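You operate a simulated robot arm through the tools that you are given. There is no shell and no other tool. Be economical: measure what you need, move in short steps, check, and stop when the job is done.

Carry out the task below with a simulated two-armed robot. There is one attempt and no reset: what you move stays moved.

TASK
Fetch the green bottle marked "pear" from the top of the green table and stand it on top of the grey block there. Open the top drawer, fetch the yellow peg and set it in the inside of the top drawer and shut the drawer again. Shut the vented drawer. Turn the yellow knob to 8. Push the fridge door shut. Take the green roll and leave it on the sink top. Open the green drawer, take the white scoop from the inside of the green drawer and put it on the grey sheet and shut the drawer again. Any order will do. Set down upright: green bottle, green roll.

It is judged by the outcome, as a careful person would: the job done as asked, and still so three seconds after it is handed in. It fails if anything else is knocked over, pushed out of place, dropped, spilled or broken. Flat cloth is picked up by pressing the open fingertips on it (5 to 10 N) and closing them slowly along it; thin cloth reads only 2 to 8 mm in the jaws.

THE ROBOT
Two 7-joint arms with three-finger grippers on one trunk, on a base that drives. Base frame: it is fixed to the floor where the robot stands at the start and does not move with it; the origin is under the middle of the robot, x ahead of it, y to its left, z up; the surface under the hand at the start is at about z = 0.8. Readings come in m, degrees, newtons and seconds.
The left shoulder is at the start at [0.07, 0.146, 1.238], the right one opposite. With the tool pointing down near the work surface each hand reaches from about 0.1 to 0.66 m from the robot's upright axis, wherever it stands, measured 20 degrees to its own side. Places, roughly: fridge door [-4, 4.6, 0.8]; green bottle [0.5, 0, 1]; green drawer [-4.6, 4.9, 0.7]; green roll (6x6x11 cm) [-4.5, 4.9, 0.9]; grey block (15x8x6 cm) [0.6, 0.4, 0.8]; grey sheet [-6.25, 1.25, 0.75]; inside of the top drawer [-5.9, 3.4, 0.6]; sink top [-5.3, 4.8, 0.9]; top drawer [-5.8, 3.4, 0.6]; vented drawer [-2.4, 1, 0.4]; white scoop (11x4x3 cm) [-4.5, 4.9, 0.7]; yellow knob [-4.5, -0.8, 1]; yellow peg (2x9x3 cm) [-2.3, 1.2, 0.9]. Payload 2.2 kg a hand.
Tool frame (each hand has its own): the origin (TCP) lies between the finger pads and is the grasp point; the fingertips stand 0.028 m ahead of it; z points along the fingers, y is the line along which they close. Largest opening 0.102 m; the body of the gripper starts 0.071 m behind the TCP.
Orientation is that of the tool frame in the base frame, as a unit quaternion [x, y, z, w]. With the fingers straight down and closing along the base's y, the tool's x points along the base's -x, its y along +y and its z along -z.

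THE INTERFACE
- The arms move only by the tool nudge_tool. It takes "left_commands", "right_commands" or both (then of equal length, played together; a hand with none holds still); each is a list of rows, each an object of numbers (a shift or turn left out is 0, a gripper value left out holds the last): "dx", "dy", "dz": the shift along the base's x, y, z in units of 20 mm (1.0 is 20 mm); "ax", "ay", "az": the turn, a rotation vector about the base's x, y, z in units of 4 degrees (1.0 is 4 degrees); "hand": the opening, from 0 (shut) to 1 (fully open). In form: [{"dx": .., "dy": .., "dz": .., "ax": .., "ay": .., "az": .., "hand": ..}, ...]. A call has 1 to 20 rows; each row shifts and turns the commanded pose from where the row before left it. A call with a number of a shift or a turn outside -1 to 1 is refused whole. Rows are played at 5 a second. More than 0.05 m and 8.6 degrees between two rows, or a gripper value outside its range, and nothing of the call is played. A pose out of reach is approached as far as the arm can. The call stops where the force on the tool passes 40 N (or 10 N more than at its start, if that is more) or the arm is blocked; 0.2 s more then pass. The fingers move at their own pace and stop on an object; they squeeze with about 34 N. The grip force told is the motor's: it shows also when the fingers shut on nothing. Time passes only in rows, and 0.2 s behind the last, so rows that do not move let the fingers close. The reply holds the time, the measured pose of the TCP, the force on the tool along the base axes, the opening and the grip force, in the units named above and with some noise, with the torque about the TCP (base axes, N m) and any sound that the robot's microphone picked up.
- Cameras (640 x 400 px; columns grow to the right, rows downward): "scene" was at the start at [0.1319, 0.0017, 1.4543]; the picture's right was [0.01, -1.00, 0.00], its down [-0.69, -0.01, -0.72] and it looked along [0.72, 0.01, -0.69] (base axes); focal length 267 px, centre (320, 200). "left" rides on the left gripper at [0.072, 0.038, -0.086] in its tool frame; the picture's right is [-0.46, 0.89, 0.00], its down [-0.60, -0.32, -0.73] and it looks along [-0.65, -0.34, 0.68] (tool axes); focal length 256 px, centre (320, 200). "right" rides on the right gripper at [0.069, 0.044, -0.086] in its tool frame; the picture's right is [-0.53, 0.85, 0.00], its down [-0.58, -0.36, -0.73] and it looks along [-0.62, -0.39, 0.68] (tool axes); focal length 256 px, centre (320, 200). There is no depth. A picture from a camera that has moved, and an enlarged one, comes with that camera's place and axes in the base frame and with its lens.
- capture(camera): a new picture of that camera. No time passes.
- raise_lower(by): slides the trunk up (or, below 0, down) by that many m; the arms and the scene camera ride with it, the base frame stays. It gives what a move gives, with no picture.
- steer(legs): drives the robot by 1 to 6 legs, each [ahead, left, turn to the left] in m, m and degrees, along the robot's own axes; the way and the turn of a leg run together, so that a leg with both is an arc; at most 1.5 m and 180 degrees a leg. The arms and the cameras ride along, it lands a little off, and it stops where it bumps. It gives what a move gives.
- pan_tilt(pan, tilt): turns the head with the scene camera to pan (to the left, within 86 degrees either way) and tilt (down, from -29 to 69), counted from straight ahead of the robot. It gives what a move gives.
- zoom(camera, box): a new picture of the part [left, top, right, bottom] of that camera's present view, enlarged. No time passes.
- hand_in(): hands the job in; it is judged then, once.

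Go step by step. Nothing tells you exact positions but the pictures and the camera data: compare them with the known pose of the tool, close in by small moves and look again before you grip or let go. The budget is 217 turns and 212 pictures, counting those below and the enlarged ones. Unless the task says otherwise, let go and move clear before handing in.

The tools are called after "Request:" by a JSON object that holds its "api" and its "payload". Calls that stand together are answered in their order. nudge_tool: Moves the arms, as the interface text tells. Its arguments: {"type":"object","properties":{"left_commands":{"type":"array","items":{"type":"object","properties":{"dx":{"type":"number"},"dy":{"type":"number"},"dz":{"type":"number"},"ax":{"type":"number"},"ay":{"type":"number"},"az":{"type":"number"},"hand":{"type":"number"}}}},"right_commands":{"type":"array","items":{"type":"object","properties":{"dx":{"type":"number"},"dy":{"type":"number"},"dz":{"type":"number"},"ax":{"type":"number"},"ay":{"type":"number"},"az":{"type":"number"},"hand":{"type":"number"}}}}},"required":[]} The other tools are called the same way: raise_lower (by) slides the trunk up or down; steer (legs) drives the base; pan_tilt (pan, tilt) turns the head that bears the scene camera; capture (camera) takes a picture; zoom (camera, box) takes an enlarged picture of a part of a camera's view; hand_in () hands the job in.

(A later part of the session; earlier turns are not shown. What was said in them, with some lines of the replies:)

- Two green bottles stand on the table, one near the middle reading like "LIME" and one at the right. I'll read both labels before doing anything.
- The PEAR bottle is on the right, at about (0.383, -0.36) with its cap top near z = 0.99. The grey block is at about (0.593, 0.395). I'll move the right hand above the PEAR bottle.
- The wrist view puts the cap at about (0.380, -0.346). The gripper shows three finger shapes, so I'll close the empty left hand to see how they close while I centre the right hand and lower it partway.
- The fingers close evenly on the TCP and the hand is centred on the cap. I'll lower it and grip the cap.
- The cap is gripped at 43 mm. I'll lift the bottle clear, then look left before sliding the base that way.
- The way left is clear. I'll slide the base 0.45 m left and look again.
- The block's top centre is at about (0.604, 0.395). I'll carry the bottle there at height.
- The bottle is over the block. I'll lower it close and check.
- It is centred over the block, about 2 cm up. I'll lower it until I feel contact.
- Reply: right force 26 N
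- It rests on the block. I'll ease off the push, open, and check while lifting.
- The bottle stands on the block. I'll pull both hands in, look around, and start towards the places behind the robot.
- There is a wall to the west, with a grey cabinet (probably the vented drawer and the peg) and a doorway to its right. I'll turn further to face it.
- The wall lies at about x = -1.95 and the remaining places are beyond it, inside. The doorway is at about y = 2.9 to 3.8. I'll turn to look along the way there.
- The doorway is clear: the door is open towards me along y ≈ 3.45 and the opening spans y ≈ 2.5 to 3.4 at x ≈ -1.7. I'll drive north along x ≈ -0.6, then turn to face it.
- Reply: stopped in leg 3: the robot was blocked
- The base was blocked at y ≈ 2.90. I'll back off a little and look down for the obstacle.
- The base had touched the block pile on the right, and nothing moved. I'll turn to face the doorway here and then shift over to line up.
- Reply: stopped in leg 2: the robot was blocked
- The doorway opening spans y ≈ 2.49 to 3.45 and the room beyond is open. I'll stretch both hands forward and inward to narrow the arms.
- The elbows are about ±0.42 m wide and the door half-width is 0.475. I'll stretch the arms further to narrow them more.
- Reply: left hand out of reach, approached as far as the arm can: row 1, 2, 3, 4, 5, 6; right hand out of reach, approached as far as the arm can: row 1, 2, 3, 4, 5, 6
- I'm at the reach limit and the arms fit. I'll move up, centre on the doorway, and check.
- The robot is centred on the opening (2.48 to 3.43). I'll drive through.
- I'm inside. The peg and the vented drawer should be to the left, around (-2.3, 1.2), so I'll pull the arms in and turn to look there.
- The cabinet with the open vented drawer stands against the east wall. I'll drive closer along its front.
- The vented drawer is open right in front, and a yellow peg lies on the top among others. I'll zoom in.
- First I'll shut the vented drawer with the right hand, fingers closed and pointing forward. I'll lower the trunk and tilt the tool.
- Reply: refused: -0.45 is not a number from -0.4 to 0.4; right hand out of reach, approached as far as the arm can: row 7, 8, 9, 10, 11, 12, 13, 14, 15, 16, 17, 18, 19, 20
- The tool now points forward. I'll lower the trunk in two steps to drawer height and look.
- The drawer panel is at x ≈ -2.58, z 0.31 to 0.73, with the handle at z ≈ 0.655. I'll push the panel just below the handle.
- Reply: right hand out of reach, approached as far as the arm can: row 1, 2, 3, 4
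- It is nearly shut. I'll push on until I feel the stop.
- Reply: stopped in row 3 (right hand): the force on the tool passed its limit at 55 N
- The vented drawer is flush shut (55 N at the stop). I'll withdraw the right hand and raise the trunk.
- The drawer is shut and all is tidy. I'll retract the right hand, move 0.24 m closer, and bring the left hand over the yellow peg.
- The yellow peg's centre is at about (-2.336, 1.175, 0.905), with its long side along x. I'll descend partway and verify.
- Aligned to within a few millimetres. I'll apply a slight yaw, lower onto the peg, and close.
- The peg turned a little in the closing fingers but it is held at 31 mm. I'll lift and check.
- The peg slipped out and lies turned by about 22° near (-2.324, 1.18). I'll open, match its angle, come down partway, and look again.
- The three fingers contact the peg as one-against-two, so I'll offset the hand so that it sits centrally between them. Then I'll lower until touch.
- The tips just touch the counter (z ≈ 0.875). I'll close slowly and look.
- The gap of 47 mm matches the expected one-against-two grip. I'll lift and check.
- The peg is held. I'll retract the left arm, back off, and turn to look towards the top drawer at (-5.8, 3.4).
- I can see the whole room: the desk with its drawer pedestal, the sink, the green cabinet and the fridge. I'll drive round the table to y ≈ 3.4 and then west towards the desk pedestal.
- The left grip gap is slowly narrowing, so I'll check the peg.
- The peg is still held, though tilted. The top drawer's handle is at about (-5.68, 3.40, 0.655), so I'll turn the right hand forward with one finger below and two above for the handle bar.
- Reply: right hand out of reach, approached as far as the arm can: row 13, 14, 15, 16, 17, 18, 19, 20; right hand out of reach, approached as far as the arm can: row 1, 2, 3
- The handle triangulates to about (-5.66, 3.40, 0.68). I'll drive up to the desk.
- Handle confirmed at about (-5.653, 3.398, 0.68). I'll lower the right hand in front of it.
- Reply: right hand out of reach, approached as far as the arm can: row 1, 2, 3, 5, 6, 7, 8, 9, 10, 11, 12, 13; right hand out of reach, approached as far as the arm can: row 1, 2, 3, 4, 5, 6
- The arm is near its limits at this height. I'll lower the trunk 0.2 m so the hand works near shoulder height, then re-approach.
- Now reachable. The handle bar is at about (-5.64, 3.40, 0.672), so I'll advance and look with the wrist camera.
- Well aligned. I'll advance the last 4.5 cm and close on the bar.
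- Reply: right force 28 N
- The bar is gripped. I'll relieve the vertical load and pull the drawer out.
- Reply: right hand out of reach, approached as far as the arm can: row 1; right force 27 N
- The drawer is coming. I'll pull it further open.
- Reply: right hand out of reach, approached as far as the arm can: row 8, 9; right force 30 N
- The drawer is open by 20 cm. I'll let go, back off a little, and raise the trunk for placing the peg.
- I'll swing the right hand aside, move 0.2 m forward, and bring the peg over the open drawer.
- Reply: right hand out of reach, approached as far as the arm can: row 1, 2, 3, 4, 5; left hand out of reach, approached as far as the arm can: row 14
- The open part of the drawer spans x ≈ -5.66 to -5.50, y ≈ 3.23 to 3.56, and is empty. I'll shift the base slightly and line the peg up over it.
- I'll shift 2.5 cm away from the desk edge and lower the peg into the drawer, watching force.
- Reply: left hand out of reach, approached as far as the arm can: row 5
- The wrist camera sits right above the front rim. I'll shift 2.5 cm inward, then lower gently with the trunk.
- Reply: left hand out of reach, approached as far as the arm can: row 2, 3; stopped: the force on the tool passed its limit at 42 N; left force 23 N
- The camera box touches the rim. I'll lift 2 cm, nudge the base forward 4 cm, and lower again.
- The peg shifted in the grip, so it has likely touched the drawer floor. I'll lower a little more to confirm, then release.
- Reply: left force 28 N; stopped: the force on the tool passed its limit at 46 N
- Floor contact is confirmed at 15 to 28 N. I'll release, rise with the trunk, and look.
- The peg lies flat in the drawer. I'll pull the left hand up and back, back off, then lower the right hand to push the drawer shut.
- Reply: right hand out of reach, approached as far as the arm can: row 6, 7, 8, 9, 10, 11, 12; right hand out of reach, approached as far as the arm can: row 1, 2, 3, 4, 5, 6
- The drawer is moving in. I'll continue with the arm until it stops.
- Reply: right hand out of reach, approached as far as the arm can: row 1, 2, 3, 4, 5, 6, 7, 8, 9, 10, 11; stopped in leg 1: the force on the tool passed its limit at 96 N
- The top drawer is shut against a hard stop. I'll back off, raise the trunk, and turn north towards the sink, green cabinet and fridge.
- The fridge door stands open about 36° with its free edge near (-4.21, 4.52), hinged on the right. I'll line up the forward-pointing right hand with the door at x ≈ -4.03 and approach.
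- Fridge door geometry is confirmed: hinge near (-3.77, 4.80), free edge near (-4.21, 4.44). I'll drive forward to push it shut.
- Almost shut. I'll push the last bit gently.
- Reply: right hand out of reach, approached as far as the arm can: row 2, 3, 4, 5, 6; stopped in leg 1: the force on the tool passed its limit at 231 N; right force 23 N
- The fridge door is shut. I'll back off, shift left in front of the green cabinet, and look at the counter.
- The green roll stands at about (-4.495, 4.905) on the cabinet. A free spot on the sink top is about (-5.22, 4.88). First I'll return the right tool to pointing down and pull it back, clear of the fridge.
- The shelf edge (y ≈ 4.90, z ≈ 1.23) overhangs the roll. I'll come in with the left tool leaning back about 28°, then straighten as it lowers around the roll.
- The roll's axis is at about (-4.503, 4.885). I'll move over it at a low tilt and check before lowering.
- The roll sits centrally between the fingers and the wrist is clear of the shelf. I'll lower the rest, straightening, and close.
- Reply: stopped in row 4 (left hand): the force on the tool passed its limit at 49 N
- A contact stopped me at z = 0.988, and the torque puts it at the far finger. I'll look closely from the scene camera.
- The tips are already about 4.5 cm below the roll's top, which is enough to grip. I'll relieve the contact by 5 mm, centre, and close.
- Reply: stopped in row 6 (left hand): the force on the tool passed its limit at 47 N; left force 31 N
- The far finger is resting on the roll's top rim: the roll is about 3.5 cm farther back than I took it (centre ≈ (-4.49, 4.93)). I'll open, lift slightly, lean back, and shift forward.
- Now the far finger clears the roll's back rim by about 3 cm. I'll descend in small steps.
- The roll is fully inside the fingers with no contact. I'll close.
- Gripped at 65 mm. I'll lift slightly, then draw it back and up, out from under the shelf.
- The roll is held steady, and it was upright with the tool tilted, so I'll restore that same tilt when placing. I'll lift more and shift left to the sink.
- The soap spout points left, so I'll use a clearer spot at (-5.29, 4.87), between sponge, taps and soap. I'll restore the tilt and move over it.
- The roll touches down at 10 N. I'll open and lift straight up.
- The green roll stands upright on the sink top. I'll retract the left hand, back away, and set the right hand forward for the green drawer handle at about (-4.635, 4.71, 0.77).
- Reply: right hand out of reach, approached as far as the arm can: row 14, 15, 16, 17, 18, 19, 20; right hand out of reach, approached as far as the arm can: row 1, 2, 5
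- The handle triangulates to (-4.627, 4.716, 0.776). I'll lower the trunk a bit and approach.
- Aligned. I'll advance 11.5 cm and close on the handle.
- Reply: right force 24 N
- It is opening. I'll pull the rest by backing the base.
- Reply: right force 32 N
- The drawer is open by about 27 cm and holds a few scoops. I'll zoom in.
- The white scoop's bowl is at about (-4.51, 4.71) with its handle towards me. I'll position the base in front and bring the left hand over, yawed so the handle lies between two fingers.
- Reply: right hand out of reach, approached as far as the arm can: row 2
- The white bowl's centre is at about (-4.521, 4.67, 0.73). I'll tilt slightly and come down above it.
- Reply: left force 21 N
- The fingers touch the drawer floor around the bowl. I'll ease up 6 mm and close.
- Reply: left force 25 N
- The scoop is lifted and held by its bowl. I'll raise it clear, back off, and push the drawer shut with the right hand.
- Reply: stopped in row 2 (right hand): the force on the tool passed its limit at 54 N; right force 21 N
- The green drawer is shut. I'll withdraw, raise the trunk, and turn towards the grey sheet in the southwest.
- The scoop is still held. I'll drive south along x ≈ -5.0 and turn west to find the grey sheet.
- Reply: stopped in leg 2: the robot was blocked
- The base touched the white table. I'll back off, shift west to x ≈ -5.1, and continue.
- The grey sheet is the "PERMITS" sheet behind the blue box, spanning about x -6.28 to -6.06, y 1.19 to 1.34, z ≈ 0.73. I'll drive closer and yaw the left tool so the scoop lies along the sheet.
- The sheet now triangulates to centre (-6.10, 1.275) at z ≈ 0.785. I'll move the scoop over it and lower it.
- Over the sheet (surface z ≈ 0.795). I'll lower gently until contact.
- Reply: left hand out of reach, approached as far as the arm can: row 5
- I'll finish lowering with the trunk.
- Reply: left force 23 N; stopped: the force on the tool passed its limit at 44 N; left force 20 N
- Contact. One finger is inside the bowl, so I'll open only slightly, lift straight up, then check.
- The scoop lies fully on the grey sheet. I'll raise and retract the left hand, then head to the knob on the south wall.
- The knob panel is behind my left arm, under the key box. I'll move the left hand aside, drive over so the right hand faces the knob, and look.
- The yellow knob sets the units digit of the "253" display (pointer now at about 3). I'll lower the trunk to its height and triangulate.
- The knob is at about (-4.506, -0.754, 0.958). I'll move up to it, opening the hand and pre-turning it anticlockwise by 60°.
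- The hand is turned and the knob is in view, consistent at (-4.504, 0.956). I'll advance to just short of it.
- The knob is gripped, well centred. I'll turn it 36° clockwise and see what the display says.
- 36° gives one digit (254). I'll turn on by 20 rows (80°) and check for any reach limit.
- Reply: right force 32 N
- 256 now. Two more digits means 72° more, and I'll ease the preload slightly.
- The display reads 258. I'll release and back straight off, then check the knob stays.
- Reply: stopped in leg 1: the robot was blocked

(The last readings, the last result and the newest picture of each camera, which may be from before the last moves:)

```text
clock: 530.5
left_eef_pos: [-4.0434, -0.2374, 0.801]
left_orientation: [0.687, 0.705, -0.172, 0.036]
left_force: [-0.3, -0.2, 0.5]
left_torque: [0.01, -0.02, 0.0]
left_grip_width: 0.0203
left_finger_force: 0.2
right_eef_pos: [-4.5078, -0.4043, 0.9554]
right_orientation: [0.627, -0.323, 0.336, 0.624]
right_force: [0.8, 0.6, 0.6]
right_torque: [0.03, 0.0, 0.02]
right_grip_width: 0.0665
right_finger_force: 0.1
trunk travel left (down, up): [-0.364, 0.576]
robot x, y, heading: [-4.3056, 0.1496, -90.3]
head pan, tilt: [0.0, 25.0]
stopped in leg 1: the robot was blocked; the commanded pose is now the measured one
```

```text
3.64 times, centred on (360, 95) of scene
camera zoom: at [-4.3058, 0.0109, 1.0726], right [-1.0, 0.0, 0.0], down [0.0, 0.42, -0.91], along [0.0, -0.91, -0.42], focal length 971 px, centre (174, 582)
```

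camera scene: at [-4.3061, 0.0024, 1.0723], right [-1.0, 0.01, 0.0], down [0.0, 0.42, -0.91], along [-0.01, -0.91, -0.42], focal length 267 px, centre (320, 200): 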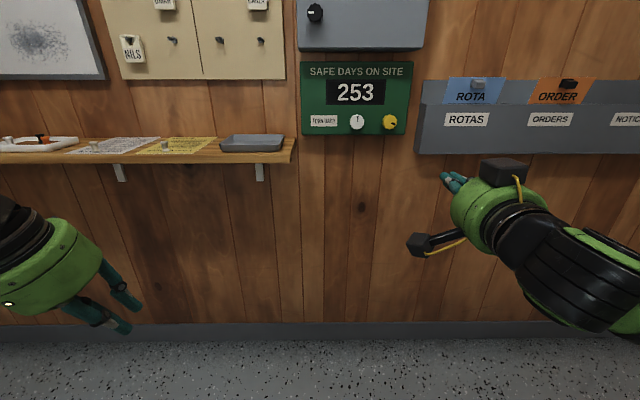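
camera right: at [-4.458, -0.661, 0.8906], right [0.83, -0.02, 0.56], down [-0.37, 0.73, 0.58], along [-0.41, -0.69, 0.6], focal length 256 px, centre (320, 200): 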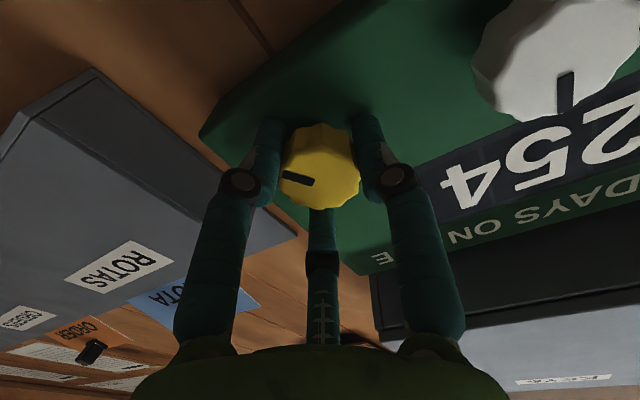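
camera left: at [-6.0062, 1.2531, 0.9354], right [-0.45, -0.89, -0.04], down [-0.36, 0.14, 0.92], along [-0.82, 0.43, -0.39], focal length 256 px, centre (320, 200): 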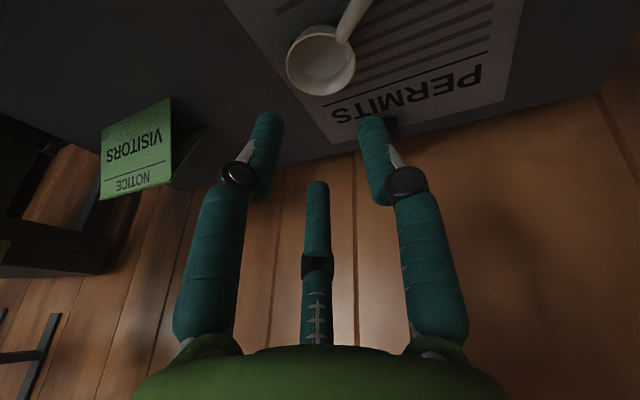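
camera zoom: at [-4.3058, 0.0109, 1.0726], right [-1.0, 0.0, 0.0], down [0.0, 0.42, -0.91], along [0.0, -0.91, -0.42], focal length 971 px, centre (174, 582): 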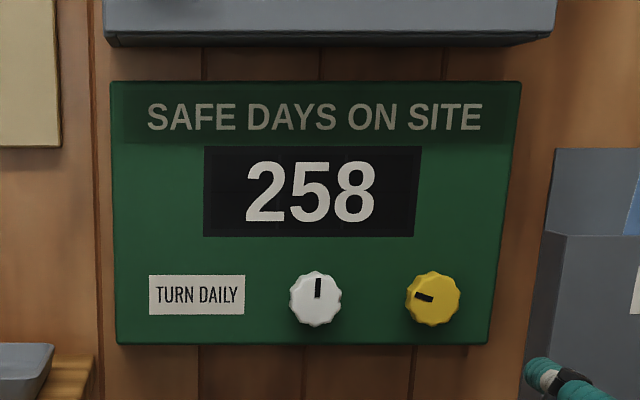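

258 holds and the pointer looks right. The base was stopped by something behind, so I'll move clear and look to make sure nothing shifted.

Request:
{"api": "steer", "payload": {"legs": [[0.08, 0, 0], [0, -0.55, 0], [0, 0, 170]]}}

Request:
{"api": "pan_tilt", "payload": {"pan": -40, "tilt": 35}}

Request:
{"api": "raise_lower", "payload": {"by": 0.36}}

Request:
{"api": "capture", "payload": {"camera": "scene"}}

```text
clock: 541.4
left_eef_pos: [-5.0662, 0.4895, 0.8004]
left_orientation: [-0.659, 0.732, 0.024, 0.173]
left_force: [-0.3, -0.1, 0.5]
left_torque: [0.01, 0.01, -0.01]
left_grip_width: 0.0205
left_finger_force: 0.0
right_eef_pos: [-4.584, 0.5932, 0.9544]
right_orientation: [0.364, 0.604, 0.646, -0.292]
right_force: [-0.7, 0.8, -0.7]
right_torque: [-0.01, 0.02, -0.01]
right_grip_width: 0.0662
right_finger_force: 0.1
trunk travel left (down, up): [-0.364, 0.576]
robot x, y, heading: [-4.8622, 0.0714, 82.2]
head pan, tilt: [0.0, 25.0]
```

```text
clock: 542.5
left_eef_pos: [-5.0656, 0.4898, 0.801]
left_orientation: [-0.659, 0.732, 0.024, 0.174]
left_force: [-0.1, 0.3, 0.0]
left_torque: [-0.02, 0.01, 0.02]
left_grip_width: 0.0203
left_finger_force: 0.0
right_eef_pos: [-4.5856, 0.5938, 0.954]
right_orientation: [0.365, 0.604, 0.646, -0.292]
right_force: [0.5, 1.2, 0.5]
right_torque: [-0.01, 0.0, 0.03]
right_grip_width: 0.0661
right_finger_force: 0.1
trunk travel left (down, up): [-0.364, 0.576]
robot x, y, heading: [-4.8579, 0.0672, 82.6]
head pan, tilt: [-40.0, 35.0]
```

```text
clock: 546.0
left_eef_pos: [-5.0655, 0.4892, 1.1605]
left_orientation: [-0.659, 0.731, 0.024, 0.173]
left_force: [0.7, -0.1, 0.3]
left_torque: [0.0, 0.0, -0.01]
left_grip_width: 0.02
left_finger_force: 0.2
right_eef_pos: [-4.5845, 0.5933, 1.3139]
right_orientation: [0.365, 0.604, 0.646, -0.292]
right_force: [-0.8, -0.9, -1.4]
right_torque: [0.04, 0.03, 0.05]
right_grip_width: 0.0665
right_finger_force: 0.1
trunk travel left (down, up): [-0.724, 0.216]
robot x, y, heading: [-4.8612, 0.0667, 82.0]
head pan, tilt: [-40.0, 35.0]
```

```text
34 pictures are left
camera scene: at [-4.7877, 0.1783, 1.4165], right [0.67, -0.74, 0.0], down [-0.42, -0.39, -0.82], along [0.61, 0.55, -0.57], focal length 267 px, centre (320, 200)
```

scene: 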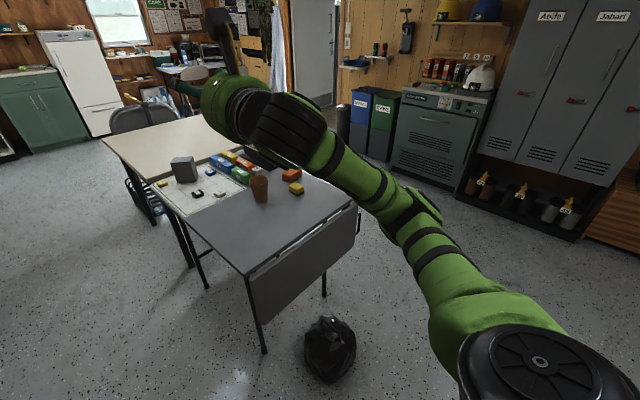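

The thing behind was the black bag under the table, and it is where it was at the start. I'll make a last check of the fridge, green cabinet and vented drawer from here.

Request:
{"api": "zoom", "payload": {"camera": "scene", "box": [0, 10, 160, 160]}}

Request:
{"api": "pan_tilt", "payload": {"pan": 5, "tilt": 15}}

Request:
{"api": "capture", "payload": {"camera": "scene"}}

```text
2.67 times, centred on (80, 85) of scene
camera zoom: at [-4.7877, 0.1783, 1.4165], right [0.67, -0.74, 0.0], down [-0.42, -0.39, -0.82], along [0.61, 0.55, -0.57], focal length 712 px, centre (960, 507)
```

zoom: 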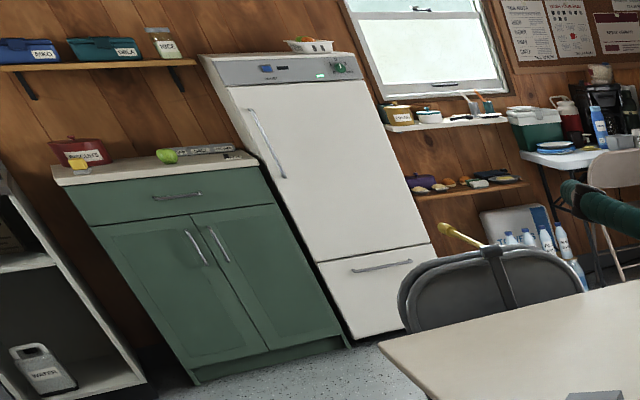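

```text
clock: 547.1
left_eef_pos: [-5.0665, 0.4901, 1.1613]
left_orientation: [-0.659, 0.732, 0.024, 0.174]
left_force: [-0.3, 0.5, 0.2]
left_torque: [0.01, -0.01, 0.01]
left_grip_width: 0.0204
left_finger_force: 0.1
right_eef_pos: [-4.5849, 0.5938, 1.3153]
right_orientation: [0.364, 0.605, 0.646, -0.292]
right_force: [0.0, 0.0, 0.6]
right_torque: [-0.02, -0.02, -0.04]
right_grip_width: 0.0662
right_finger_force: 0.1
trunk travel left (down, up): [-0.724, 0.216]
robot x, y, heading: [-4.8601, 0.0688, 82.4]
head pan, tilt: [5.0, 15.0]
```

```text
32 pictures are left
camera scene: at [-4.8483, 0.2123, 1.4484], right [1.0, -0.05, 0.0], down [-0.01, -0.26, -0.97], along [0.05, 0.96, -0.26], focal length 267 px, centre (320, 200)
```

scene: 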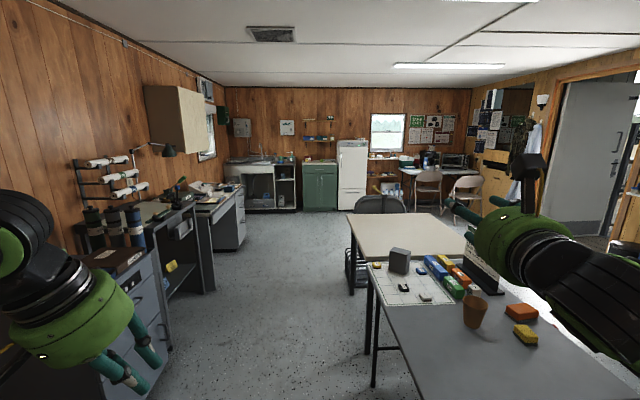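

Request:
{"api": "zoom", "payload": {"camera": "scene", "box": [215, 130, 345, 215]}}

```text
4.71 times, centred on (280, 172) of scene
camera zoom: at [-4.8483, 0.2123, 1.4484], right [1.0, -0.05, 0.0], down [-0.01, -0.26, -0.97], along [0.05, 0.96, -0.26], focal length 1256 px, centre (508, 329)
```

zoom: 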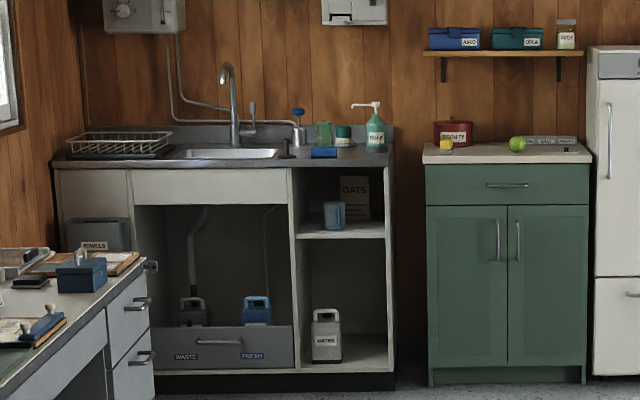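

The roll stands upright on the sink top, the drawers and the fridge are shut, the scoop is on the grey sheet, and the knob reads 8. Both hands are empty and clear, so I'm handing in.

Request:
{"api": "hand_in", "payload": {}}

```text
The job is handed in.
```

I finished all seven parts and handed the job in. In my last look at each one:

- **Green bottle:** the "pear" bottle stands upright on the grey block.
- **Yellow peg:** it lies in the top drawer, and the drawer is shut. It slipped from my first grip on the counter, so I picked it up again.
- **Vented drawer:** it is shut.
- **Yellow knob:** it is at 8, and the display reads 258.
- **Fridge door:** it is shut.
- **Green roll:** it stands upright on the sink top.
- **White scoop:** it lies on the grey sheet, and the green drawer is shut.

While driving, the base touched a block pile, the white table and the bag on the floor. The pile and the bag looked unmoved. I did not check the table's position closely.
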